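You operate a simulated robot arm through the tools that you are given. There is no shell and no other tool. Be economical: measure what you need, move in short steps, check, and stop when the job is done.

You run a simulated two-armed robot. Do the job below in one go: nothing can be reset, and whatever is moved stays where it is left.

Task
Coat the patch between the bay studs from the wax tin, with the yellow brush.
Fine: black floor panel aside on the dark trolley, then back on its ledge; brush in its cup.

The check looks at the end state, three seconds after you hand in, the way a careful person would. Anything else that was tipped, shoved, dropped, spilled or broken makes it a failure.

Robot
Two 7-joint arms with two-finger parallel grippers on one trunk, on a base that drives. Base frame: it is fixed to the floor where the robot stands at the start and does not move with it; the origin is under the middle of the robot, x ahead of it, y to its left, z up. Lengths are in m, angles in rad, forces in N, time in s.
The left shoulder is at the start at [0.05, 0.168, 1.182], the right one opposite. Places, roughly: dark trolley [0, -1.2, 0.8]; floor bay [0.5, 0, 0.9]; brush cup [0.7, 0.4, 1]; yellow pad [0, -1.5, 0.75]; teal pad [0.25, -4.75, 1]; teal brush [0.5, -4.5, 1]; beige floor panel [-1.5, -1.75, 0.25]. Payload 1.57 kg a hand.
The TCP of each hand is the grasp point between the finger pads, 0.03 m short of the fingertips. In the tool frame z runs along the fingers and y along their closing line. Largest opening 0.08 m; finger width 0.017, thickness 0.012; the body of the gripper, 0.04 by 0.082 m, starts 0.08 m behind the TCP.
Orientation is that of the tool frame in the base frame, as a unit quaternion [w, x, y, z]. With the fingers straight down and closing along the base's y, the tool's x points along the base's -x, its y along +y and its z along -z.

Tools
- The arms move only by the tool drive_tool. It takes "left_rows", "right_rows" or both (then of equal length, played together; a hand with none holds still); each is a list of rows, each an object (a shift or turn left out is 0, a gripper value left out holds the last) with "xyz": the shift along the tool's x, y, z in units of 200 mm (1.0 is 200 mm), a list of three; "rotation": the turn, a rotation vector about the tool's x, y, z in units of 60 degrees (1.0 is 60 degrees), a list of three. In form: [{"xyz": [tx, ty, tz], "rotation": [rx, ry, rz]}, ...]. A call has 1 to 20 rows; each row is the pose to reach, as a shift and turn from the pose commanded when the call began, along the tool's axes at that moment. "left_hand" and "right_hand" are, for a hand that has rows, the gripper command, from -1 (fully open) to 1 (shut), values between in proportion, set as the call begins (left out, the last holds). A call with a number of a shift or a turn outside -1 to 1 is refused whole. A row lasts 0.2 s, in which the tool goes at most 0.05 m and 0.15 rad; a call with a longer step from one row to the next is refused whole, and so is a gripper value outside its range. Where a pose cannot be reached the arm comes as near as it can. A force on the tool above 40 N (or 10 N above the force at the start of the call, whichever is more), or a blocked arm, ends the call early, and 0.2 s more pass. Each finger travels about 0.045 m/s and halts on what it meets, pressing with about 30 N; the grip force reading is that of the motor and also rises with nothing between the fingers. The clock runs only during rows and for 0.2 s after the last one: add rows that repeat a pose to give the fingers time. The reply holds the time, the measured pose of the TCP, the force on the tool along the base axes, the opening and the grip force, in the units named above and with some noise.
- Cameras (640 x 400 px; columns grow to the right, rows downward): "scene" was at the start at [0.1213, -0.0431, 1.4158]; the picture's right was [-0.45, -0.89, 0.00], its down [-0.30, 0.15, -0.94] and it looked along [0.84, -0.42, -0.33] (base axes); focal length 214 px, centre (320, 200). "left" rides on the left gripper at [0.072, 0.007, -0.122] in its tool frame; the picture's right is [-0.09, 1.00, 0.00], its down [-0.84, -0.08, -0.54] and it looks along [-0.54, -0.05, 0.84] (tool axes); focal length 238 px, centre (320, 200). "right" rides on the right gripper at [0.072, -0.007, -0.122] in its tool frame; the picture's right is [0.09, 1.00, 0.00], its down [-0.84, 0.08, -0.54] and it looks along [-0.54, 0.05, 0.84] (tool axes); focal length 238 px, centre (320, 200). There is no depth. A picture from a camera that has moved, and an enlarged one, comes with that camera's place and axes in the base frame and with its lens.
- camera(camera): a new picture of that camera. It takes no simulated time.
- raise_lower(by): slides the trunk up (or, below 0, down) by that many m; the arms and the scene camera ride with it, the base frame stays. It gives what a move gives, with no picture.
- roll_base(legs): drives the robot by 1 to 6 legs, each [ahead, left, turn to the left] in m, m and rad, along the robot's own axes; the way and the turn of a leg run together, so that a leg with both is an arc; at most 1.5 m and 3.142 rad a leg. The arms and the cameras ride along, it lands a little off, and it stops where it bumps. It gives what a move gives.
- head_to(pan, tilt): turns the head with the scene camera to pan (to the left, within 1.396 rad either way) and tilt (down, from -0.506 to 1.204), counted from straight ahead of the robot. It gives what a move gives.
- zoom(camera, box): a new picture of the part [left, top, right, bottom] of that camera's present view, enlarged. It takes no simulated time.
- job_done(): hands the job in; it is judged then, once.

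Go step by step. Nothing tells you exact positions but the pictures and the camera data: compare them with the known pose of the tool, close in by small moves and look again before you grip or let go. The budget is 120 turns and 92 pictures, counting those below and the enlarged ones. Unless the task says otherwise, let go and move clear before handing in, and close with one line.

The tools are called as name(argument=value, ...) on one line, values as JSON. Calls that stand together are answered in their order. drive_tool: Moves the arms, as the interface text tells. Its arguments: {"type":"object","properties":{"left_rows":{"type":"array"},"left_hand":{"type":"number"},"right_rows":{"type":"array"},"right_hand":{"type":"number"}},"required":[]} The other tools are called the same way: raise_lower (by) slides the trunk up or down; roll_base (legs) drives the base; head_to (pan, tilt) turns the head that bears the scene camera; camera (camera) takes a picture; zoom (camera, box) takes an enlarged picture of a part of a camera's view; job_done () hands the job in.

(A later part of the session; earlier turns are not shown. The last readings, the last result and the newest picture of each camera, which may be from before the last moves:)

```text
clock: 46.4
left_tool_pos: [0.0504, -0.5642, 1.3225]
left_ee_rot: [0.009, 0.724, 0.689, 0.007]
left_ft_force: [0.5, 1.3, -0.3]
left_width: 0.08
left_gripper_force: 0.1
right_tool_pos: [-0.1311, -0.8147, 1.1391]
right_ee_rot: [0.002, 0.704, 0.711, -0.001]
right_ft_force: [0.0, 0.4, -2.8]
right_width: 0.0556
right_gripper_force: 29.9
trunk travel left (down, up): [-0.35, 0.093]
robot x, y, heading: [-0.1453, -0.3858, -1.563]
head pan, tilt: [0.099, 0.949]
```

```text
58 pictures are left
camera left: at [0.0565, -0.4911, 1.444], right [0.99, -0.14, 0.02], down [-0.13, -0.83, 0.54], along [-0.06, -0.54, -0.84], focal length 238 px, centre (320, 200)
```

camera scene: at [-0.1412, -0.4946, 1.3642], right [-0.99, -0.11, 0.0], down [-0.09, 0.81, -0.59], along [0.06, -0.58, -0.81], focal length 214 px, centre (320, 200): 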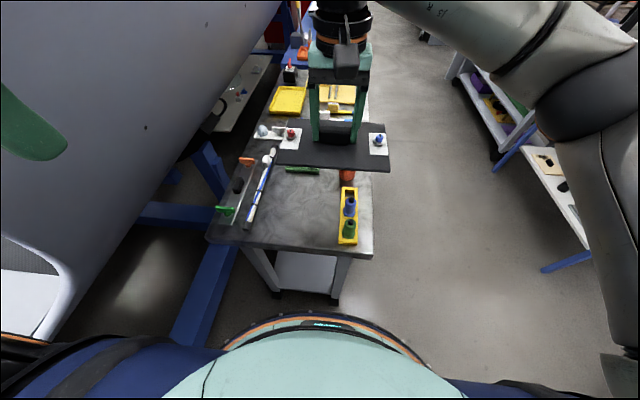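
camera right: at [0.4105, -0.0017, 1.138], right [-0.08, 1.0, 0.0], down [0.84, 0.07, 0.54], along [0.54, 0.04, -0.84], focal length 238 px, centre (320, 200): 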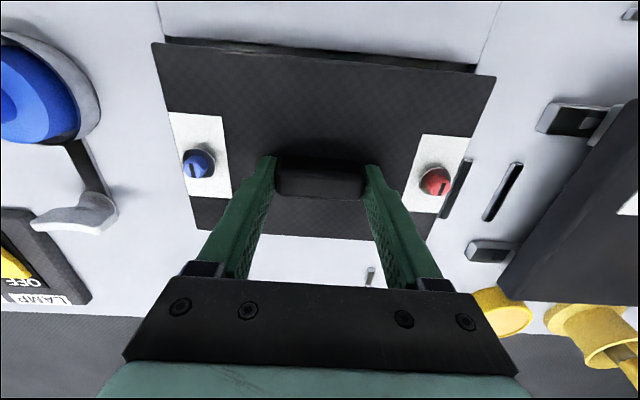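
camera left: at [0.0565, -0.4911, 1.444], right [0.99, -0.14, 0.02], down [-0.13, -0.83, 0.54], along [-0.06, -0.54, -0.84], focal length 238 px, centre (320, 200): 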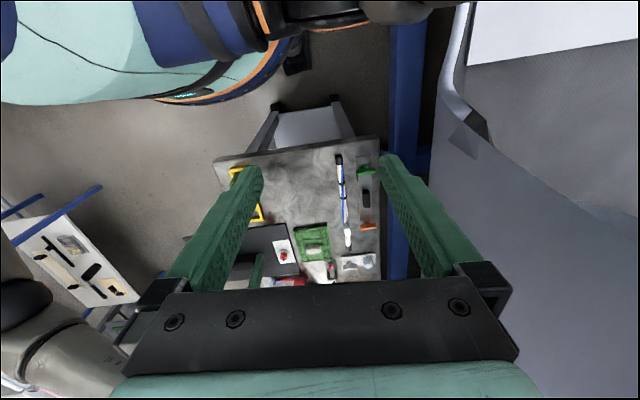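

The free space on the trolley is roughly x −0.16..0.075, y −0.97..−0.72, z≈0.84, so turning the panel 90° leaves better margins. I'll shift left and turn the tool while still high.

drive_tool(right_rows=[{"xyz": [-0.02, 0.07, 0], "rotation": [0, 0, -0.125]}, {"xyz": [-0.04, 0.15, 0], "rotation": [0, 0, -0.25]}, {"xyz": [-0.06, 0.22, 0], "rotation": [0, 0, -0.375]}, {"xyz": [-0.08, 0.3, 0], "rotation": [0, 0, -0.5]}, {"xyz": [-0.1, 0.37, 0], "rotation": [0, 0, -0.625]}, {"xyz": [-0.125, 0.445, 0], "rotation": [0, 0, -0.75]}])

drive_tool(right_rows=[{"rotation": [0, 0, -0.125]}, {"rotation": [0, 0, -0.25]}, {"rotation": [0, 0, -0.375]}, {"rotation": [0, 0, -0.5]}, {"rotation": [0, 0, -0.625]}, {"rotation": [0, 0, -0.75]}, {"rotation": [0, 0, -0.75]}])

camera(camera="scene")

```text
clock: 47.8
left_tool_pos: [0.0493, -0.5637, 1.322]
left_ee_rot: [0.009, 0.725, 0.688, 0.008]
left_ft_force: [-0.3, -0.1, 0.2]
left_width: 0.0798
left_gripper_force: 0.0
right_tool_pos: [-0.0425, -0.8407, 1.1383]
right_ee_rot: [0.001, 0.377, 0.926, -0.004]
right_ft_force: [0.2, 0.7, -3.3]
right_width: 0.0555
right_gripper_force: 29.9
trunk travel left (down, up): [-0.35, 0.093]
robot x, y, heading: [-0.1458, -0.3881, -1.564]
head pan, tilt: [0.099, 0.949]
```

```text
clock: 49.4
left_tool_pos: [0.0508, -0.563, 1.3224]
left_ee_rot: [0.01, 0.724, 0.689, 0.008]
left_ft_force: [0.2, 0.1, -0.1]
left_width: 0.0802
left_gripper_force: 0.1
right_tool_pos: [-0.0878, -0.7182, 1.1567]
right_ee_rot: [0.004, 0.019, 1.0, -0.007]
right_ft_force: [-0.1, -0.4, -2.8]
right_width: 0.0556
right_gripper_force: 29.7
right hand out of reach, approached as far as the arm can: row 2, 3, 4, 5, 6, 7
trunk travel left (down, up): [-0.35, 0.093]
robot x, y, heading: [-0.1479, -0.3865, -1.564]
head pan, tilt: [0.099, 0.949]
```

```text
57 pictures are left
camera scene: at [-0.1407, -0.4944, 1.3642], right [-0.99, -0.11, 0.0], down [-0.09, 0.81, -0.59], along [0.06, -0.58, -0.81], focal length 214 px, centre (320, 200)
```

scene: 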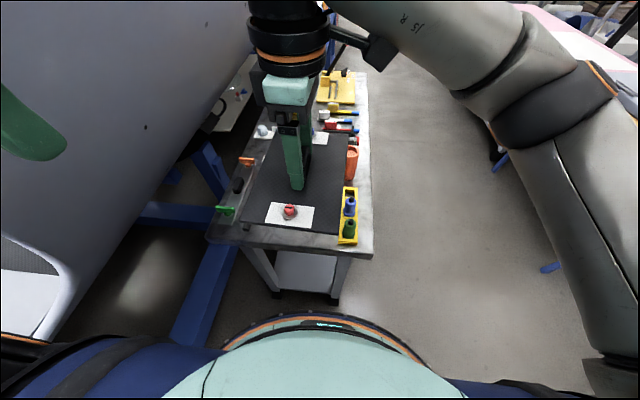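

Orientation is near its limit here; I'll lower the trunk some and retry the position with the same orientation.

raise_lower(by=-0.12)

drive_tool(right_rows=[{}, {}, {}])

```text
clock: 50.9
left_tool_pos: [0.0498, -0.5654, 1.2005]
left_ee_rot: [0.009, 0.725, 0.689, 0.009]
left_ft_force: [0.0, 0.0, 0.5]
left_width: 0.0801
left_gripper_force: 0.0
right_tool_pos: [-0.0896, -0.7193, 1.0363]
right_ee_rot: [0.004, 0.018, 1.0, -0.004]
right_ft_force: [1.1, 0.5, -3.4]
right_width: 0.0555
right_gripper_force: 30.1
trunk travel left (down, up): [-0.23, 0.213]
robot x, y, heading: [-0.1462, -0.3886, -1.566]
head pan, tilt: [0.099, 0.949]
```

```text
clock: 51.7
left_tool_pos: [0.0484, -0.5657, 1.2014]
left_ee_rot: [0.008, 0.725, 0.689, 0.009]
left_ft_force: [0.3, 0.0, -0.6]
left_width: 0.08
left_gripper_force: 0.0
right_tool_pos: [-0.0871, -0.7201, 1.035]
right_ee_rot: [0.003, 0.02, 1.0, -0.005]
right_ft_force: [0.3, -0.3, -2.3]
right_width: 0.0554
right_gripper_force: 29.7
trunk travel left (down, up): [-0.23, 0.213]
robot x, y, heading: [-0.1491, -0.387, -1.563]
head pan, tilt: [0.099, 0.949]
```

Trying the opposite turn direction instead.

drive_tool(right_rows=[{"rotation": [0, 0, 0.14]}, {"rotation": [0, 0, 0.28]}, {"rotation": [0, 0, 0.42]}, {"rotation": [0, 0, 0.56]}, {"rotation": [0, 0, 0.7]}, {"rotation": [0, 0, 0.84]}, {"rotation": [0, 0, 0.98]}])

drive_tool(right_rows=[{"rotation": [0, 0, 0.14]}, {"rotation": [0, 0, 0.28]}, {"rotation": [0, 0, 0.42]}, {"rotation": [0, 0, 0.56]}, {"rotation": [0, 0, 0.7]}, {"rotation": [0, 0, 0.84]}, {"rotation": [0, 0, 0.98]}])

drive_tool(right_rows=[{"rotation": [0, 0, 0.14]}, {"rotation": [0, 0, 0.28]}, {"rotation": [0, 0, 0.42]}, {"rotation": [0, 0, 0.56]}, {"rotation": [0, 0, 0.7]}, {"rotation": [0, 0, 0.84]}, {"rotation": [0, 0, 0.98]}])

```text
clock: 53.3
left_tool_pos: [0.0499, -0.5662, 1.2016]
left_ee_rot: [0.009, 0.725, 0.689, 0.009]
left_ft_force: [0.4, -0.5, -0.4]
left_width: 0.08
left_gripper_force: 0.0
right_tool_pos: [-0.0883, -0.7199, 1.0344]
right_ee_rot: [0.006, 0.509, 0.861, -0.002]
right_ft_force: [0.2, 1.0, -4.0]
right_width: 0.0557
right_gripper_force: 30.5
trunk travel left (down, up): [-0.23, 0.213]
robot x, y, heading: [-0.1475, -0.3876, -1.567]
head pan, tilt: [0.099, 0.949]
```

```text
clock: 54.9
left_tool_pos: [0.0485, -0.5656, 1.203]
left_ee_rot: [0.009, 0.725, 0.689, 0.008]
left_ft_force: [0.0, -0.8, -0.2]
left_width: 0.08
left_gripper_force: 0.1
right_tool_pos: [-0.0891, -0.7201, 1.0363]
right_ee_rot: [0.006, 0.866, 0.5, 0.0]
right_ft_force: [-0.6, 0.7, -1.9]
right_width: 0.0555
right_gripper_force: 30.2
trunk travel left (down, up): [-0.23, 0.213]
robot x, y, heading: [-0.1518, -0.389, -1.566]
head pan, tilt: [0.099, 0.949]
```

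```text
clock: 56.5
left_tool_pos: [0.0492, -0.5658, 1.202]
left_ee_rot: [0.007, 0.724, 0.69, 0.009]
left_ft_force: [-0.8, -0.5, -0.3]
left_width: 0.0798
left_gripper_force: 0.0
right_tool_pos: [-0.0894, -0.7202, 1.0367]
right_ee_rot: [0.004, 1.0, 0.01, 0.003]
right_ft_force: [0.0, -0.3, -3.6]
right_width: 0.0555
right_gripper_force: 30.4
trunk travel left (down, up): [-0.23, 0.213]
robot x, y, heading: [-0.1466, -0.3869, -1.57]
head pan, tilt: [0.099, 0.949]
```

Turned fully the other way. Now shifting to the target spot.

drive_tool(right_rows=[{"xyz": [0.06, 0.15, 0]}, {"xyz": [0.12, 0.3, 0]}, {"xyz": [0.18, 0.45, 0]}, {"xyz": [0.235, 0.6, 0]}, {"xyz": [0.235, 0.6, 0]}])

camera(camera="scene")

camera(camera="right")

```text
clock: 57.7
left_tool_pos: [0.0495, -0.5655, 1.203]
left_ee_rot: [0.01, 0.725, 0.688, 0.008]
left_ft_force: [0.2, 0.1, 0.1]
left_width: 0.0799
left_gripper_force: 0.1
right_tool_pos: [-0.0381, -0.8398, 1.038]
right_ee_rot: [0.005, 1.0, 0.012, 0.003]
right_ft_force: [-0.2, 0.1, -3.4]
right_width: 0.0558
right_gripper_force: 29.6
trunk travel left (down, up): [-0.23, 0.213]
robot x, y, heading: [-0.1478, -0.3835, -1.566]
head pan, tilt: [0.099, 0.949]
```

```text
56 pictures are left
camera scene: at [-0.1421, -0.4968, 1.244], right [-0.99, -0.11, 0.0], down [-0.09, 0.81, -0.59], along [0.06, -0.58, -0.81], focal length 214 px, centre (320, 200)
```

scene: 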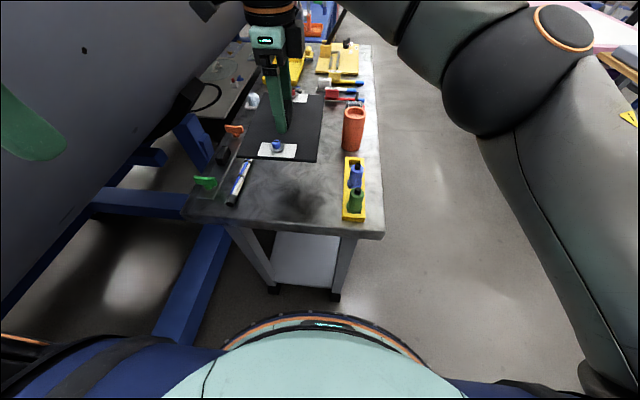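

```text
55 pictures are left
camera right: at [0.0323, -0.8287, 1.1599], right [0.12, -0.99, 0.01], down [-0.84, -0.09, 0.54], along [-0.53, -0.07, -0.84], focal length 238 px, centre (320, 200)
```

right: 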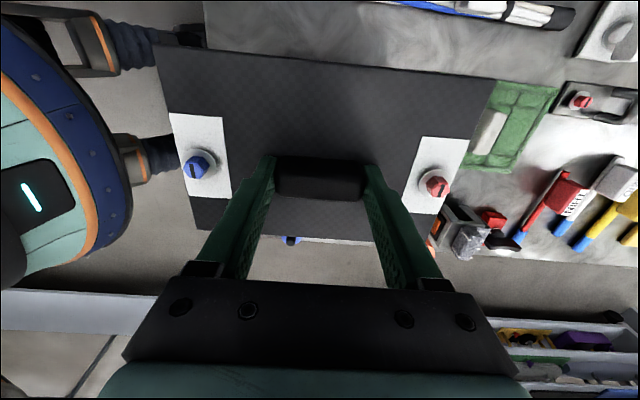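

Position looks good: panel footprint x −0.10..0.03, y −0.94..−0.74, clear of rod, bottle tray and green block. Descending.

drive_tool(right_rows=[{"xyz": [0, 0, 0.1]}, {"xyz": [0, 0, 0.2]}, {"xyz": [0, 0, 0.3]}, {"xyz": [0, 0, 0.4]}, {"xyz": [0, 0, 0.45]}, {"xyz": [0, 0, 0.45]}])

zoom(camera="scene", box=[180, 60, 400, 260])

camera(camera="right")

```text
clock: 59.1
left_tool_pos: [0.0481, -0.5659, 1.2023]
left_ee_rot: [0.009, 0.725, 0.689, 0.008]
left_ft_force: [-0.4, 0.2, 1.1]
left_width: 0.0798
left_gripper_force: 0.0
right_tool_pos: [-0.039, -0.8407, 0.9479]
right_ee_rot: [0.005, 1.0, 0.012, 0.004]
right_ft_force: [-0.1, 0.0, -2.8]
right_width: 0.0553
right_gripper_force: 30.0
trunk travel left (down, up): [-0.23, 0.213]
robot x, y, heading: [-0.1482, -0.3883, -1.566]
head pan, tilt: [0.099, 0.949]
```

```text
2.00 times, centred on (290, 160) of scene
camera zoom: at [-0.1421, -0.4968, 1.244], right [-0.99, -0.11, 0.0], down [-0.09, 0.81, -0.59], along [0.06, -0.58, -0.81], focal length 429 px, centre (380, 280)
```

zoom: 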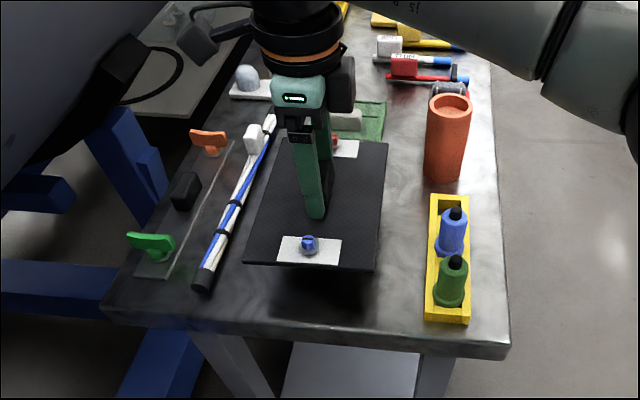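

```text
53 pictures are left
camera right: at [0.0321, -0.8284, 1.0699], right [0.12, -0.99, 0.01], down [-0.84, -0.09, 0.54], along [-0.53, -0.07, -0.84], focal length 238 px, centre (320, 200)
```

right: 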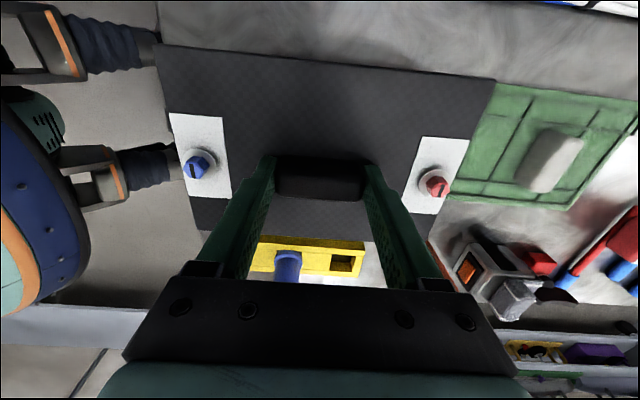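

Trolley surface is near z≈0.856; shifting 10 mm toward the front edge and lowering in small steps.

drive_tool(right_rows=[{"xyz": [0, -0.05, 0.04]}, {"xyz": [0, -0.05, 0.08]}, {"xyz": [0, -0.05, 0.12]}, {"xyz": [0, -0.05, 0.14]}, {"xyz": [0, -0.05, 0.14]}])

zoom(camera="scene", box=[180, 60, 400, 260])

```text
clock: 60.3
left_tool_pos: [0.0488, -0.5651, 1.2015]
left_ee_rot: [0.009, 0.725, 0.689, 0.009]
left_ft_force: [0.4, 0.1, -0.5]
left_width: 0.0799
left_gripper_force: 0.0
right_tool_pos: [-0.0385, -0.83, 0.9194]
right_ee_rot: [0.006, 1.0, 0.012, 0.003]
right_ft_force: [-0.2, -0.3, -4.1]
right_width: 0.0554
right_gripper_force: 30.0
trunk travel left (down, up): [-0.23, 0.213]
robot x, y, heading: [-0.1468, -0.3847, -1.563]
head pan, tilt: [0.099, 0.949]
```

```text
2.00 times, centred on (290, 160) of scene
camera zoom: at [-0.1421, -0.4968, 1.244], right [-0.99, -0.11, 0.0], down [-0.09, 0.81, -0.59], along [0.06, -0.58, -0.81], focal length 429 px, centre (380, 280)
```

zoom: 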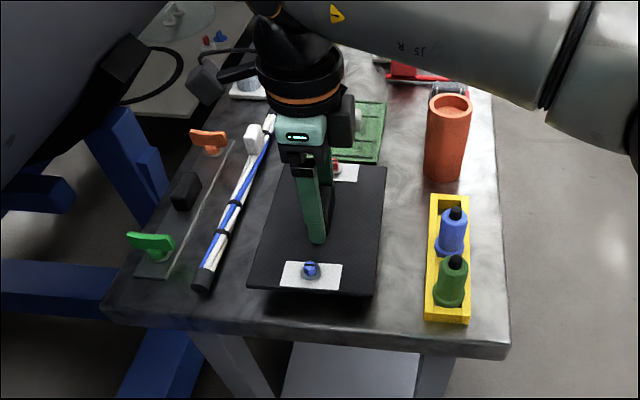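

drive_tool(right_rows=[{"xyz": [0, 0, 0.02]}, {"xyz": [0, 0, 0.04]}, {"xyz": [0, 0, 0.05]}])

drive_tool(right_rows=[{"xyz": [0, 0, 0.015]}])

drive_tool(right_rows=[{"xyz": [0, 0, 0.015]}])

drive_tool(right_rows=[{"xyz": [0, 0, 0.015]}])

zoom(camera="scene", box=[180, 60, 400, 260])

```text
clock: 61.1
left_tool_pos: [0.049, -0.5653, 1.2027]
left_ee_rot: [0.009, 0.725, 0.688, 0.008]
left_ft_force: [-0.1, -0.2, -0.4]
left_width: 0.0803
left_gripper_force: 0.0
right_tool_pos: [-0.0384, -0.8304, 0.9101]
right_ee_rot: [0.005, 1.0, 0.011, 0.003]
right_ft_force: [1.3, -0.3, -3.5]
right_width: 0.0556
right_gripper_force: 30.0
trunk travel left (down, up): [-0.23, 0.213]
robot x, y, heading: [-0.1459, -0.3844, -1.565]
head pan, tilt: [0.099, 0.949]
```

```text
clock: 61.5
left_tool_pos: [0.0498, -0.5659, 1.202]
left_ee_rot: [0.008, 0.724, 0.689, 0.008]
left_ft_force: [0.5, 0.1, 0.6]
left_width: 0.0801
left_gripper_force: 0.0
right_tool_pos: [-0.0377, -0.8304, 0.9074]
right_ee_rot: [0.006, 1.0, 0.012, 0.003]
right_ft_force: [-0.8, -0.9, -3.5]
right_width: 0.0554
right_gripper_force: 29.8
trunk travel left (down, up): [-0.23, 0.213]
robot x, y, heading: [-0.147, -0.389, -1.564]
head pan, tilt: [0.099, 0.949]
```

```text
clock: 61.9
left_tool_pos: [0.0501, -0.5655, 1.2014]
left_ee_rot: [0.009, 0.725, 0.689, 0.008]
left_ft_force: [0.7, -0.1, -1.0]
left_width: 0.0801
left_gripper_force: 0.1
right_tool_pos: [-0.0387, -0.8299, 0.9041]
right_ee_rot: [0.005, 1.0, 0.011, 0.003]
right_ft_force: [0.1, 0.3, -3.1]
right_width: 0.0556
right_gripper_force: 30.1
trunk travel left (down, up): [-0.23, 0.213]
robot x, y, heading: [-0.147, -0.3879, -1.569]
head pan, tilt: [0.099, 0.949]
```

```text
clock: 62.3
left_tool_pos: [0.0501, -0.5653, 1.2007]
left_ee_rot: [0.009, 0.725, 0.689, 0.008]
left_ft_force: [1.1, 0.8, -0.2]
left_width: 0.0802
left_gripper_force: 0.1
right_tool_pos: [-0.0387, -0.8304, 0.9006]
right_ee_rot: [0.006, 1.0, 0.012, 0.003]
right_ft_force: [0.1, 0.2, -2.0]
right_width: 0.0556
right_gripper_force: 30.1
trunk travel left (down, up): [-0.23, 0.213]
robot x, y, heading: [-0.149, -0.3845, -1.565]
head pan, tilt: [0.099, 0.949]
```

```text
2.00 times, centred on (290, 160) of scene
camera zoom: at [-0.1421, -0.4968, 1.244], right [-0.99, -0.11, 0.0], down [-0.09, 0.81, -0.59], along [0.06, -0.58, -0.81], focal length 429 px, centre (380, 280)
```

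zoom: 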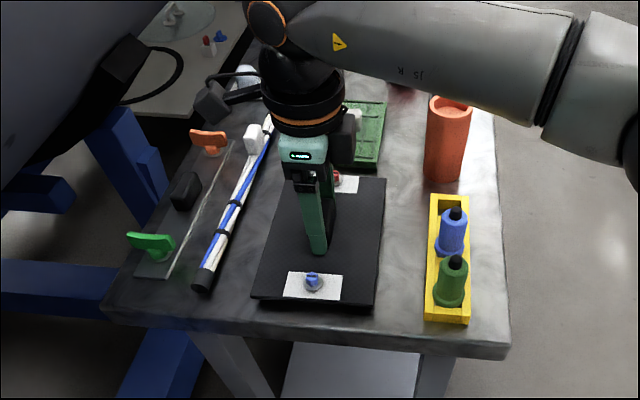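

drive_tool(right_rows=[{"xyz": [0, 0, 0.015]}])

drive_tool(right_rows=[{"xyz": [0, 0, 0.015]}])

drive_tool(right_rows=[{"xyz": [0, 0, 0.01]}])

```text
clock: 62.7
left_tool_pos: [0.049, -0.5654, 1.2033]
left_ee_rot: [0.009, 0.725, 0.689, 0.009]
left_ft_force: [-0.2, 0.5, -0.2]
left_width: 0.08
left_gripper_force: 0.0
right_tool_pos: [-0.037, -0.8304, 0.898]
right_ee_rot: [0.006, 1.0, 0.011, 0.004]
right_ft_force: [0.2, 0.1, -2.7]
right_width: 0.0559
right_gripper_force: 30.0
trunk travel left (down, up): [-0.23, 0.213]
robot x, y, heading: [-0.145, -0.3863, -1.564]
head pan, tilt: [0.099, 0.949]
```

```text
clock: 63.1
left_tool_pos: [0.0485, -0.5656, 1.202]
left_ee_rot: [0.009, 0.724, 0.69, 0.008]
left_ft_force: [-0.6, 0.1, -0.4]
left_width: 0.0801
left_gripper_force: 0.0
right_tool_pos: [-0.038, -0.8307, 0.8965]
right_ee_rot: [0.005, 1.0, 0.011, 0.004]
right_ft_force: [0.0, 0.6, -3.5]
right_width: 0.0555
right_gripper_force: 29.5
trunk travel left (down, up): [-0.23, 0.213]
robot x, y, heading: [-0.1486, -0.388, -1.569]
head pan, tilt: [0.099, 0.949]
```

```text
clock: 63.5
left_tool_pos: [0.0484, -0.5658, 1.2017]
left_ee_rot: [0.009, 0.724, 0.689, 0.008]
left_ft_force: [0.2, -0.4, -0.3]
left_width: 0.08
left_gripper_force: 0.0
right_tool_pos: [-0.0385, -0.83, 0.8935]
right_ee_rot: [0.005, 1.0, 0.012, 0.004]
right_ft_force: [1.5, 0.8, -4.5]
right_width: 0.0556
right_gripper_force: 30.0
trunk travel left (down, up): [-0.23, 0.213]
robot x, y, heading: [-0.1419, -0.3883, -1.562]
head pan, tilt: [0.099, 0.949]
```

drive_tool(right_rows=[{"xyz": [0, 0, 0.01]}, {"xyz": [0, 0, 0.02]}])

drive_tool(right_rows=[{"xyz": [0, 0, 0.015]}])

drive_tool(right_rows=[{"xyz": [0, 0, 0.015]}])

drive_tool(right_rows=[{"xyz": [0, 0, 0.015]}])

zoom(camera="scene", box=[240, 120, 340, 220])

```text
clock: 64.1
left_tool_pos: [0.0491, -0.565, 1.2017]
left_ee_rot: [0.009, 0.724, 0.689, 0.009]
left_ft_force: [0.4, 0.1, -0.6]
left_width: 0.0799
left_gripper_force: 0.0
right_tool_pos: [-0.0384, -0.8312, 0.8902]
right_ee_rot: [0.005, 1.0, 0.011, 0.003]
right_ft_force: [-1.2, 0.2, 4.2]
right_width: 0.0556
right_gripper_force: 30.1
trunk travel left (down, up): [-0.23, 0.213]
robot x, y, heading: [-0.147, -0.3899, -1.567]
head pan, tilt: [0.099, 0.949]
```

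```text
clock: 64.5
left_tool_pos: [0.0486, -0.5656, 1.2014]
left_ee_rot: [0.008, 0.725, 0.689, 0.009]
left_ft_force: [0.2, -0.7, 0.7]
left_width: 0.0801
left_gripper_force: 0.1
right_tool_pos: [-0.0386, -0.8311, 0.8884]
right_ee_rot: [0.005, 1.0, 0.012, 0.005]
right_ft_force: [-1.7, -2.8, 25.0]
right_width: 0.0558
right_gripper_force: 29.5
trunk travel left (down, up): [-0.23, 0.213]
robot x, y, heading: [-0.1478, -0.3875, -1.563]
head pan, tilt: [0.099, 0.949]
```

```text
clock: 64.9
left_tool_pos: [0.0488, -0.5664, 1.2024]
left_ee_rot: [0.009, 0.725, 0.689, 0.008]
left_ft_force: [-0.7, 0.1, -1.0]
left_width: 0.08
left_gripper_force: 0.1
right_tool_pos: [-0.0384, -0.8303, 0.8884]
right_ee_rot: [0.004, 1.0, 0.011, 0.005]
right_ft_force: [-0.1, -0.2, 12.2]
right_width: 0.0556
right_gripper_force: 30.2
trunk travel left (down, up): [-0.23, 0.213]
robot x, y, heading: [-0.1428, -0.3872, -1.562]
head pan, tilt: [0.099, 0.949]
stopped in row 1 (right hand): the force on the tool passed its limit (the readings are from after the stop); the commanded pose is now the measured one
```

```text
clock: 65.5
left_tool_pos: [0.0488, -0.5659, 1.2018]
left_ee_rot: [0.009, 0.724, 0.689, 0.007]
left_ft_force: [0.2, -0.4, -1.4]
left_width: 0.0797
left_gripper_force: 0.0
right_tool_pos: [-0.0377, -0.8318, 0.8884]
right_ee_rot: [0.005, 1.0, 0.012, 0.007]
right_ft_force: [-0.8, -0.7, 13.2]
right_width: 0.0554
right_gripper_force: 29.4
trunk travel left (down, up): [-0.23, 0.213]
robot x, y, heading: [-0.1453, -0.3881, -1.561]
head pan, tilt: [0.099, 0.949]
stopped in row 1 (right hand): the force on the tool passed its limit (the readings are from after the stop); the commanded pose is now the measured one
```

```text
4.00 times, centred on (290, 170) of scene
camera zoom: at [-0.142, -0.4972, 1.2437], right [-0.99, -0.11, 0.0], down [-0.09, 0.81, -0.58], along [0.06, -0.58, -0.81], focal length 858 px, centre (440, 320)
```

zoom: 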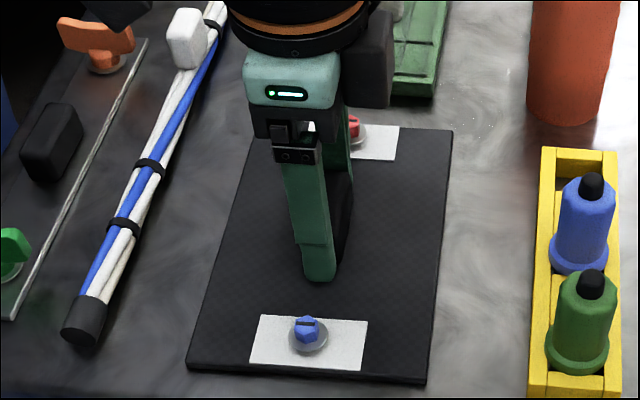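

The panel rests on the trolley. Releasing and rising straight up.

drive_tool(right_rows=[{}, {}, {}, {"xyz": [0, 0, -0.1]}, {"xyz": [0, 0, -0.3]}, {"xyz": [0, 0, -0.5]}, {"xyz": [0, 0, -0.7]}], right_hand=-1)

zoom(camera="scene", box=[180, 60, 400, 260])

```text
clock: 67.1
left_tool_pos: [0.049, -0.566, 1.2001]
left_ee_rot: [0.009, 0.725, 0.689, 0.009]
left_ft_force: [-0.7, -0.8, 0.1]
left_width: 0.08
left_gripper_force: 0.1
right_tool_pos: [-0.0417, -0.8288, 1.0294]
right_ee_rot: [0.007, 1.0, 0.012, 0.006]
right_ft_force: [1.1, 0.1, 0.4]
right_width: 0.0801
right_gripper_force: 0.0
trunk travel left (down, up): [-0.23, 0.213]
robot x, y, heading: [-0.1465, -0.3825, -1.56]
head pan, tilt: [0.099, 0.949]
```

```text
2.00 times, centred on (290, 160) of scene
camera zoom: at [-0.1422, -0.4963, 1.244], right [-0.99, -0.11, 0.0], down [-0.09, 0.81, -0.59], along [0.06, -0.58, -0.81], focal length 429 px, centre (380, 280)
```

zoom: 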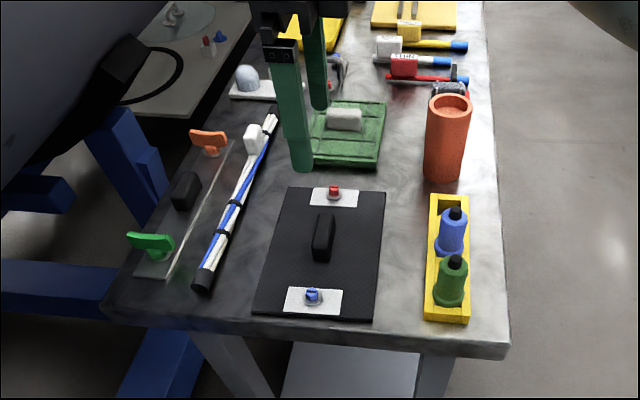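

Panel set down cleanly. Raising the trunk and driving back to the bay, shifted left toward the brush cup.

raise_lower(by=0.12)

roll_base(legs=[[-0.25, 0, 0], [0, -0.22, 0], [0, 0, 1.565], [0.35, 0.25, 0]])

drive_tool(right_rows=[{"xyz": [0.0, 0.15, -0.1]}, {"xyz": [0.0, 0.3, -0.2]}, {"xyz": [0.0, 0.45, -0.3]}, {"xyz": [0.0, 0.6, -0.4]}, {"xyz": [0.0, 0.75, -0.5]}, {"xyz": [0.0, 0.9, -0.5]}])

head_to(pan=0.4, tilt=0.7)

camera(camera="scene")

```text
clock: 68.6
left_tool_pos: [0.0491, -0.5634, 1.3226]
left_ee_rot: [0.01, 0.725, 0.689, 0.007]
left_ft_force: [0.0, 0.0, 0.2]
left_width: 0.0802
left_gripper_force: 0.1
right_tool_pos: [-0.042, -0.8269, 1.1508]
right_ee_rot: [0.007, 1.0, 0.01, 0.007]
right_ft_force: [-0.7, 0.3, 0.3]
right_width: 0.08
right_gripper_force: 0.0
trunk travel left (down, up): [-0.35, 0.093]
robot x, y, heading: [-0.1447, -0.3892, -1.564]
head pan, tilt: [0.099, 0.949]
```

```text
clock: 77.7
left_tool_pos: [0.1773, 0.2925, 1.3211]
left_ee_rot: [-0.003, 0.038, 0.999, 0.011]
left_ft_force: [0.0, -0.2, 0.3]
left_width: 0.0799
left_gripper_force: 0.1
right_tool_pos: [0.4365, 0.1953, 1.1465]
right_ee_rot: [0.0, 0.708, 0.706, 0.007]
right_ft_force: [-0.5, -0.7, -0.3]
right_width: 0.0799
right_gripper_force: 0.0
trunk travel left (down, up): [-0.35, 0.093]
robot x, y, heading: [-0.0135, 0.0997, -0.013]
head pan, tilt: [0.099, 0.949]
```

```text
clock: 79.1
left_tool_pos: [0.177, 0.2915, 1.3211]
left_ee_rot: [-0.002, 0.037, 0.999, 0.012]
left_ft_force: [-0.5, 0.0, 0.1]
left_width: 0.0802
left_gripper_force: 0.0
right_tool_pos: [0.4862, 0.1524, 1.2047]
right_ee_rot: [-0.002, 0.707, 0.707, 0.006]
right_ft_force: [0.0, 0.2, -0.3]
right_width: 0.08
right_gripper_force: 0.0
right hand out of reach, approached as far as the arm can: row 2, 3, 4, 5, 6
trunk travel left (down, up): [-0.35, 0.093]
robot x, y, heading: [-0.011, 0.1003, -0.016]
head pan, tilt: [0.099, 0.949]
```

```text
clock: 79.9
left_tool_pos: [0.1765, 0.2919, 1.3208]
left_ee_rot: [-0.001, 0.037, 0.999, 0.011]
left_ft_force: [-0.5, 0.0, 0.3]
left_width: 0.0804
left_gripper_force: 0.1
right_tool_pos: [0.486, 0.1529, 1.204]
right_ee_rot: [-0.001, 0.708, 0.706, 0.006]
right_ft_force: [0.0, -0.1, 0.3]
right_width: 0.0799
right_gripper_force: 0.1
trunk travel left (down, up): [-0.35, 0.093]
robot x, y, heading: [-0.0106, 0.1025, -0.017]
head pan, tilt: [0.4, 0.7]
```

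```text
48 pictures are left
camera scene: at [0.1063, 0.1293, 1.3833], right [0.37, -0.93, 0.0], down [-0.6, -0.24, -0.76], along [0.71, 0.28, -0.64], focal length 214 px, centre (320, 200)
```

scene: 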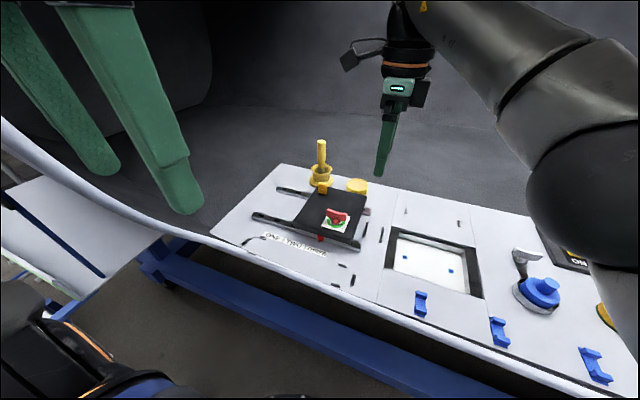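

The right hand went the wrong way (its tool y is now base x); moving it back to the right and bringing the left hand forward for a look at the brush.

drive_tool(right_rows=[{"xyz": [-0.15, -0.1, 0]}, {"xyz": [-0.35, -0.2, 0]}, {"xyz": [-0.55, -0.3, 0]}, {"xyz": [-0.75, -0.4, 0]}, {"xyz": [-0.95, -0.5, 0]}, {"xyz": [-1.0, -0.6, 0]}], left_rows=[{"xyz": [-0.2, 0.05, 0]}, {"xyz": [-0.4, 0.1, 0]}, {"xyz": [-0.6, 0.15, 0]}, {"xyz": [-0.8, 0.2, 0]}, {"xyz": [-1.0, 0.3, 0]}, {"xyz": [-1.0, 0.35, 0]}])

camera(camera="left")

zoom(camera="scene", box=[270, 120, 490, 300])

```text
clock: 81.3
left_tool_pos: [0.3835, 0.3475, 1.3192]
left_ee_rot: [-0.003, 0.039, 0.999, 0.013]
left_ft_force: [0.1, -0.1, -0.7]
left_width: 0.0799
left_gripper_force: 0.0
right_tool_pos: [0.3646, -0.0471, 1.2013]
right_ee_rot: [0.0, 0.708, 0.706, 0.007]
right_ft_force: [-0.5, -0.3, 0.3]
right_width: 0.0799
right_gripper_force: 0.0
trunk travel left (down, up): [-0.35, 0.093]
robot x, y, heading: [-0.0064, 0.1009, -0.015]
head pan, tilt: [0.4, 0.7]
```

```text
47 pictures are left
camera left: at [0.311, 0.3574, 1.4418], right [0.17, 0.99, 0.02], down [0.83, -0.15, 0.54], along [0.53, -0.07, -0.84], focal length 238 px, centre (320, 200)
```

left: 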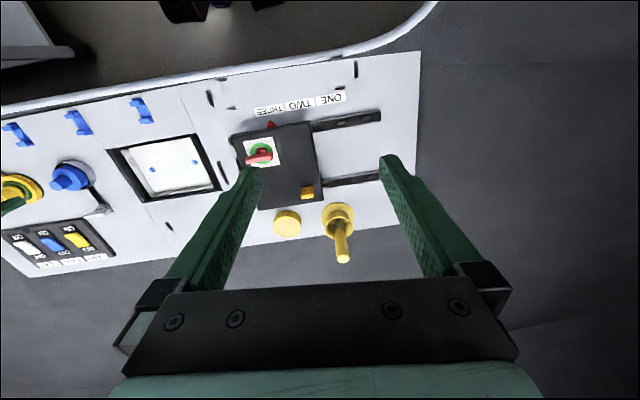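

```text
2.22 times, centred on (380, 210) of scene
camera zoom: at [0.106, 0.129, 1.3836], right [0.37, -0.93, 0.0], down [-0.6, -0.24, -0.77], along [0.71, 0.28, -0.64], focal length 477 px, centre (187, 178)
```

zoom: 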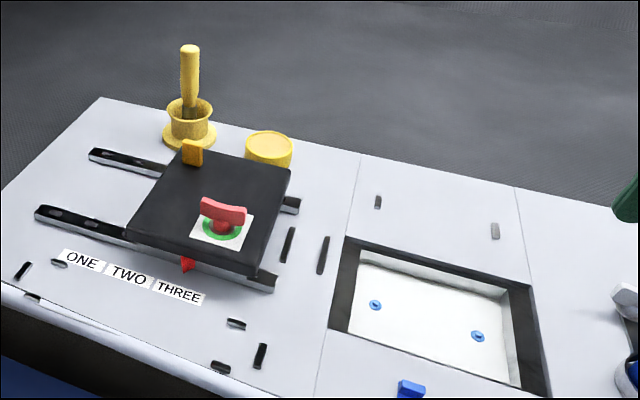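

Brush top ≈ (0.68, 0.351, 1.10), cup centred ≈ (0.675, 0.352), tin ≈ (0.685, 0.24). I move the base slightly closer and left, then raise for the left hand approach.

roll_base(legs=[[0.09, 0.1, 0.017]])

drive_tool(left_rows=[{"xyz": [-0.2, -0.05, 0.1]}, {"xyz": [-0.4, -0.1, 0.2]}, {"xyz": [-0.6, -0.15, 0.3]}, {"xyz": [-0.7, -0.2, 0.4]}, {"xyz": [-0.7, -0.2, 0.4]}])

camera(camera="left")

```text
clock: 82.8
left_tool_pos: [0.486, 0.4092, 1.3168]
left_ee_rot: [-0.013, 0.046, 0.998, 0.041]
left_ft_force: [0.0, 0.4, 0.8]
left_width: 0.0803
left_gripper_force: 0.0
right_tool_pos: [0.4676, 0.0295, 1.1958]
right_ee_rot: [-0.011, 0.707, 0.707, 0.012]
right_ft_force: [0.4, -0.4, 0.1]
right_width: 0.0797
right_gripper_force: 0.1
trunk travel left (down, up): [-0.35, 0.093]
robot x, y, heading: [0.084, 0.195, -0.015]
head pan, tilt: [0.4, 0.7]
stopped in leg 1: the robot was blocked; the commanded pose is now the measured one
```

```text
clock: 84.0
left_tool_pos: [0.6131, 0.3901, 1.2308]
left_ee_rot: [-0.008, 0.042, 0.999, 0.026]
left_ft_force: [-0.5, 0.0, 0.3]
left_width: 0.08
left_gripper_force: 0.1
right_tool_pos: [0.461, 0.0524, 1.2013]
right_ee_rot: [-0.001, 0.705, 0.709, 0.007]
right_ft_force: [-1.1, 0.7, -0.2]
right_width: 0.0802
right_gripper_force: 0.0
trunk travel left (down, up): [-0.35, 0.093]
robot x, y, heading: [0.0831, 0.1959, -0.01]
head pan, tilt: [0.4, 0.7]
```

```text
45 pictures are left
camera left: at [0.5433, 0.3974, 1.3543], right [0.18, 0.98, 0.05], down [0.83, -0.18, 0.52], along [0.52, -0.05, -0.85], focal length 238 px, centre (320, 200)
```

left: 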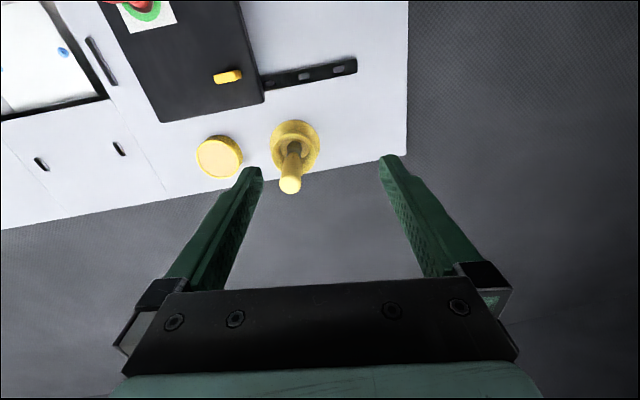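

The left arm reaches there. I level the hand and position it just above the brush handle.

drive_tool(left_rows=[{"xyz": [-0.1, -0.06, 0.1], "rotation": [0.02, -0.005, -0.03]}, {"xyz": [-0.2, -0.12, 0.2], "rotation": [0.04, -0.01, -0.06]}, {"xyz": [-0.29, -0.19, 0.3], "rotation": [0.05, -0.013, -0.08]}, {"xyz": [-0.29, -0.19, 0.38], "rotation": [0.05, -0.013, -0.08]}, {"xyz": [-0.29, -0.19, 0.38], "rotation": [0.05, -0.013, -0.08]}])

camera(camera="left")

zoom(camera="scene", box=[240, 60, 440, 240])

```text
clock: 85.2
left_tool_pos: [0.6647, 0.3503, 1.1538]
left_ee_rot: [-0.001, 0.0, 1.0, -0.001]
left_ft_force: [-0.3, 0.0, 0.6]
left_width: 0.0802
left_gripper_force: 0.1
right_tool_pos: [0.4609, 0.0535, 1.2018]
right_ee_rot: [-0.001, 0.705, 0.709, 0.006]
right_ft_force: [-0.1, 0.4, -0.3]
right_width: 0.0802
right_gripper_force: 0.0
trunk travel left (down, up): [-0.35, 0.093]
robot x, y, heading: [0.0808, 0.1963, -0.011]
head pan, tilt: [0.4, 0.7]
```

```text
44 pictures are left
camera left: at [0.5928, 0.3579, 1.2746], right [0.09, 1.0, 0.0], down [0.84, -0.08, 0.54], along [0.54, -0.05, -0.84], focal length 238 px, centre (320, 200)
```

left: 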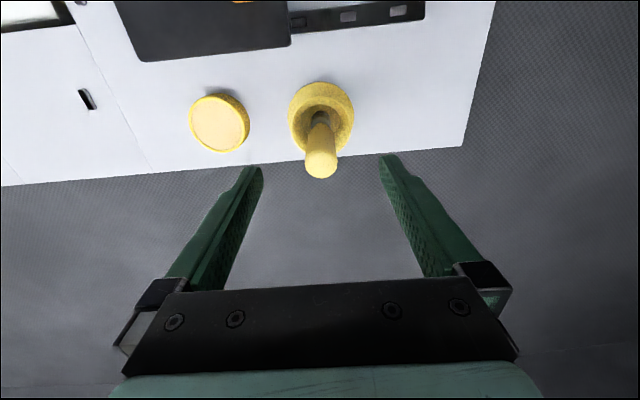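

```text
2.22 times, centred on (340, 150) of scene
camera zoom: at [0.2007, 0.2257, 1.3834], right [0.38, -0.93, 0.0], down [-0.6, -0.24, -0.77], along [0.71, 0.29, -0.64], focal length 477 px, centre (276, 311)
```

zoom: 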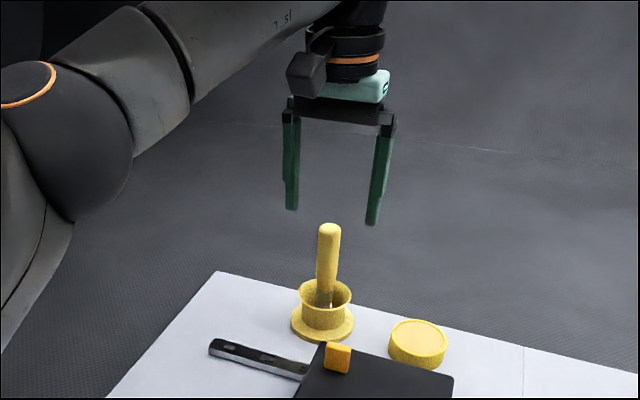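

Brush handle is centred between the fingers: at z≈1.075 it's at (0.665, 0.351). Descending and closing.

drive_tool(left_rows=[{"xyz": [0, 0, 0.1]}, {"xyz": [0, 0, 0.2]}, {"xyz": [0, 0, 0.3]}, {"xyz": [0, 0, 0.39]}, {"xyz": [0, 0, 0.39]}])

drive_tool(left_rows=[{}, {}, {}, {}, {}, {}, {}], left_hand=1)

camera(camera="left")

zoom(camera="scene", box=[290, 120, 390, 210])

```text
clock: 86.4
left_tool_pos: [0.6636, 0.3516, 1.076]
left_ee_rot: [-0.001, 0.0, 1.0, -0.001]
left_ft_force: [-0.8, -0.7, 0.2]
left_width: 0.08
left_gripper_force: 0.1
right_tool_pos: [0.4603, 0.0525, 1.2013]
right_ee_rot: [-0.001, 0.705, 0.709, 0.007]
right_ft_force: [-0.3, -0.5, -0.1]
right_width: 0.0802
right_gripper_force: 0.0
trunk travel left (down, up): [-0.35, 0.093]
robot x, y, heading: [0.0861, 0.1939, -0.01]
head pan, tilt: [0.4, 0.7]
```

```text
clock: 88.0
left_tool_pos: [0.6642, 0.3535, 1.0755]
left_ee_rot: [-0.001, 0.001, 1.0, -0.001]
left_ft_force: [0.1, 0.6, 1.0]
left_width: 0.025
left_gripper_force: 30.1
right_tool_pos: [0.46, 0.0517, 1.2016]
right_ee_rot: [-0.001, 0.705, 0.709, 0.006]
right_ft_force: [0.4, -0.3, 0.8]
right_width: 0.08
right_gripper_force: 0.0
trunk travel left (down, up): [-0.35, 0.093]
robot x, y, heading: [0.0856, 0.1947, -0.012]
head pan, tilt: [0.4, 0.7]
```

```text
42 pictures are left
camera left: at [0.5914, 0.3595, 1.1975], right [0.09, 1.0, 0.0], down [0.84, -0.08, 0.54], along [0.54, -0.05, -0.84], focal length 238 px, centre (320, 200)
```

left: 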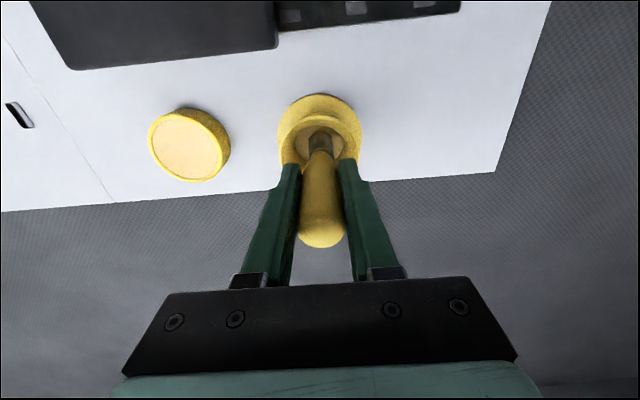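

```text
4.44 times, centred on (340, 165) of scene
camera zoom: at [0.2007, 0.2261, 1.3834], right [0.38, -0.93, 0.0], down [-0.6, -0.24, -0.76], along [0.71, 0.29, -0.64], focal length 953 px, centre (231, 356)
```

zoom: 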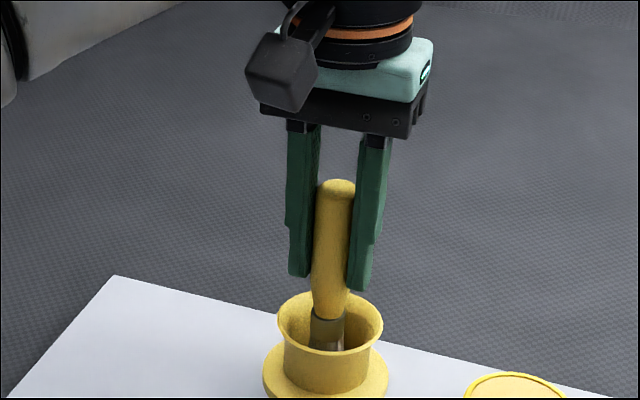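

Brush gripped (25 mm). Lifting slowly straight up.

drive_tool(left_rows=[{"xyz": [0, 0, -0.03]}, {"xyz": [0, 0, -0.06]}, {"xyz": [0, 0, -0.1]}, {"xyz": [0, 0, -0.15]}, {"xyz": [0, 0, -0.2]}, {"xyz": [0, 0, -0.25]}, {"xyz": [0, 0, -0.3]}, {"xyz": [0, 0, -0.35]}, {"xyz": [0, 0, -0.4]}, {"xyz": [0, 0, -0.45]}, {"xyz": [0, 0, -0.45]}])

camera(camera="left")

zoom(camera="scene", box=[280, 70, 420, 210])

```text
clock: 90.4
left_tool_pos: [0.665, 0.3514, 1.1657]
left_ee_rot: [-0.001, 0.001, 1.0, -0.001]
left_ft_force: [0.1, 0.6, -1.0]
left_width: 0.0252
left_gripper_force: 30.1
right_tool_pos: [0.46, 0.0531, 1.2007]
right_ee_rot: [-0.002, 0.705, 0.709, 0.006]
right_ft_force: [1.0, 0.8, -0.8]
right_width: 0.0797
right_gripper_force: 0.1
trunk travel left (down, up): [-0.35, 0.093]
robot x, y, heading: [0.0844, 0.1949, -0.005]
head pan, tilt: [0.4, 0.7]
```

```text
40 pictures are left
camera left: at [0.5926, 0.3588, 1.287], right [0.09, 1.0, 0.0], down [0.84, -0.08, 0.54], along [0.54, -0.05, -0.84], focal length 238 px, centre (320, 200)
```

left: 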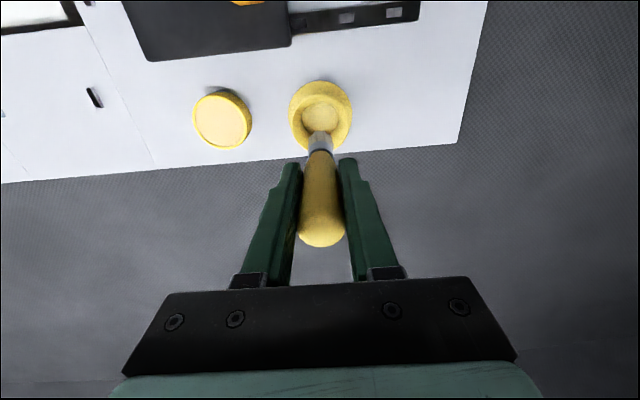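

```text
2.86 times, centred on (350, 140) of scene
camera zoom: at [0.2009, 0.2262, 1.3833], right [0.38, -0.93, 0.0], down [-0.6, -0.24, -0.76], along [0.71, 0.29, -0.64], focal length 613 px, centre (234, 371)
```

zoom: 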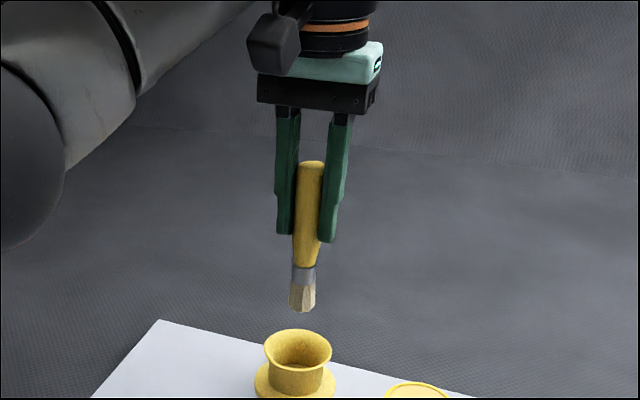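

Brush is out; its tip sits about 95 mm below TCP and 15 mm back in x. The tin's wax surface is at ≈ (0.658, 0.229, 0.983). Moving over the tin.

drive_tool(left_rows=[{"xyz": [-0.01, -0.15, 0]}, {"xyz": [-0.02, -0.3, 0]}, {"xyz": [-0.04, -0.45, 0]}, {"xyz": [-0.04, -0.59, 0]}, {"xyz": [-0.04, -0.59, 0.15]}, {"xyz": [-0.04, -0.59, 0.27]}, {"xyz": [-0.04, -0.59, 0.27]}])

zoom(camera="scene", box=[300, 90, 440, 220])

zoom(camera="left", box=[220, 60, 420, 260])

```text
clock: 92.0
left_tool_pos: [0.6658, 0.2353, 1.1094]
left_ee_rot: [0.0, 0.002, 1.0, 0.0]
left_ft_force: [0.7, 0.0, -0.4]
left_width: 0.025
left_gripper_force: 29.7
left hand out of reach, approached as far as the arm can: row 3, 4, 5, 6, 7
right_tool_pos: [0.4599, 0.0523, 1.2006]
right_ee_rot: [-0.002, 0.705, 0.709, 0.005]
right_ft_force: [0.3, 0.0, -0.7]
right_width: 0.0802
right_gripper_force: 0.1
trunk travel left (down, up): [-0.35, 0.093]
robot x, y, heading: [0.0824, 0.1987, -0.01]
head pan, tilt: [0.4, 0.7]
```

```text
3.08 times, centred on (370, 155) of scene
camera zoom: at [0.2008, 0.2263, 1.3834], right [0.38, -0.93, 0.0], down [-0.6, -0.24, -0.76], along [0.71, 0.29, -0.64], focal length 660 px, centre (166, 338)
```

zoom: 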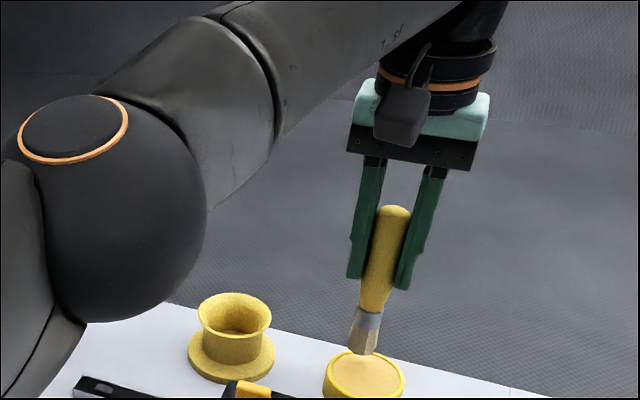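

```text
2.00 times, centred on (320, 160) of left
camera zoom: at [0.5937, 0.243, 1.2318], right [0.09, 1.0, 0.0], down [0.84, -0.08, 0.54], along [0.54, -0.05, -0.84], focal length 477 px, centre (320, 280)
```

zoom: 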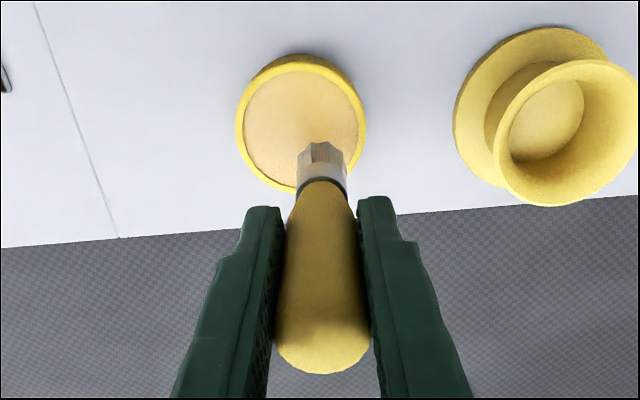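

Tip is above the wax, slightly off centre. Shift a little and lower gently into the wax.

drive_tool(left_rows=[{"xyz": [0.02, -0.03, 0.04]}, {"xyz": [0.02, -0.03, 0.08]}, {"xyz": [0.02, -0.03, 0.12]}, {"xyz": [0.02, -0.03, 0.15]}])

zoom(camera="scene", box=[330, 130, 430, 230])

```text
clock: 93.0
left_tool_pos: [0.6614, 0.2292, 1.0891]
left_ee_rot: [0.006, 0.0, 1.0, -0.001]
left_ft_force: [0.5, 3.2, 39.9]
left_width: 0.0248
left_gripper_force: 30.0
right_tool_pos: [0.4573, 0.0539, 1.2028]
right_ee_rot: [0.0, 0.706, 0.709, 0.008]
right_ft_force: [0.1, 0.1, 0.0]
right_width: 0.0801
right_gripper_force: 0.0
trunk travel left (down, up): [-0.35, 0.093]
robot x, y, heading: [0.0848, 0.1979, -0.01]
head pan, tilt: [0.4, 0.7]
```

```text
4.00 times, centred on (380, 180) of scene
camera zoom: at [0.1966, 0.2263, 1.3846], right [0.38, -0.93, 0.0], down [-0.59, -0.24, -0.77], along [0.71, 0.29, -0.64], focal length 858 px, centre (80, 280)
```

zoom: 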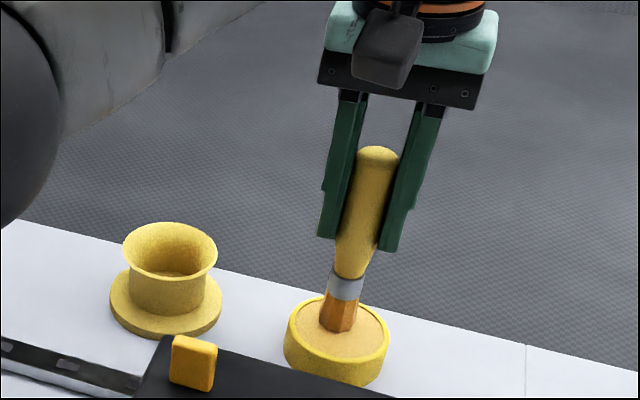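

The bristles touched and have taken wax (colour changed); pressure is high, so lift off now.

drive_tool(left_rows=[{"xyz": [0, 0, -0.03]}, {"xyz": [0, 0, -0.08]}, {"xyz": [0, 0, -0.2]}, {"xyz": [0, 0, -0.35]}, {"xyz": [0, 0, -0.5]}, {"xyz": [0, 0, -0.5]}])

zoom(camera="scene", box=[300, 60, 440, 220])

camera(camera="left")

```text
clock: 94.4
left_tool_pos: [0.647, 0.2356, 1.1716]
left_ee_rot: [-0.001, 0.001, 1.0, -0.001]
left_ft_force: [-0.2, 0.7, -1.4]
left_width: 0.025
left_gripper_force: 29.4
left hand out of reach, approached as far as the arm can: row 4, 5, 6
right_tool_pos: [0.4611, 0.0527, 1.2012]
right_ee_rot: [-0.001, 0.706, 0.708, 0.007]
right_ft_force: [0.7, -0.9, 0.0]
right_width: 0.0801
right_gripper_force: 0.1
trunk travel left (down, up): [-0.35, 0.093]
robot x, y, heading: [0.0876, 0.1966, -0.012]
head pan, tilt: [0.4, 0.7]
```

```text
2.50 times, centred on (370, 140) of scene
camera zoom: at [0.2011, 0.2262, 1.3833], right [0.38, -0.93, 0.0], down [-0.6, -0.24, -0.76], along [0.71, 0.29, -0.64], focal length 536 px, centre (195, 350)
```

zoom: 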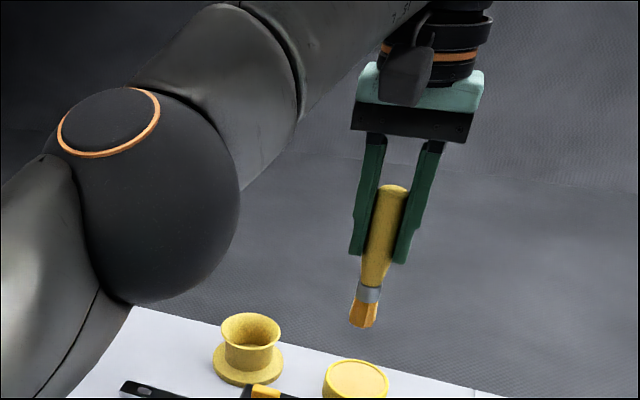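

```text
34 pictures are left
camera left: at [0.5744, 0.2437, 1.2941], right [0.09, 1.0, 0.0], down [0.84, -0.08, 0.54], along [0.54, -0.05, -0.84], focal length 238 px, centre (320, 200)
```

left: 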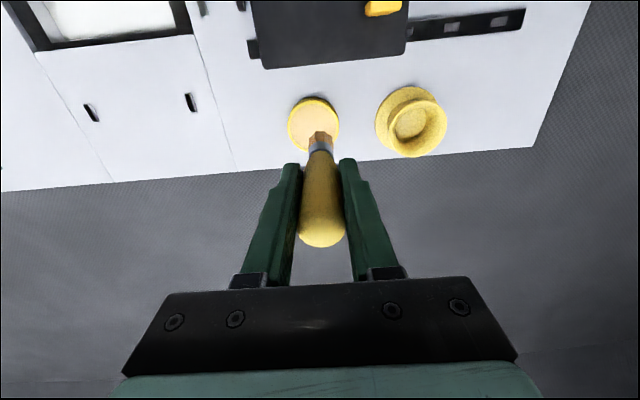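

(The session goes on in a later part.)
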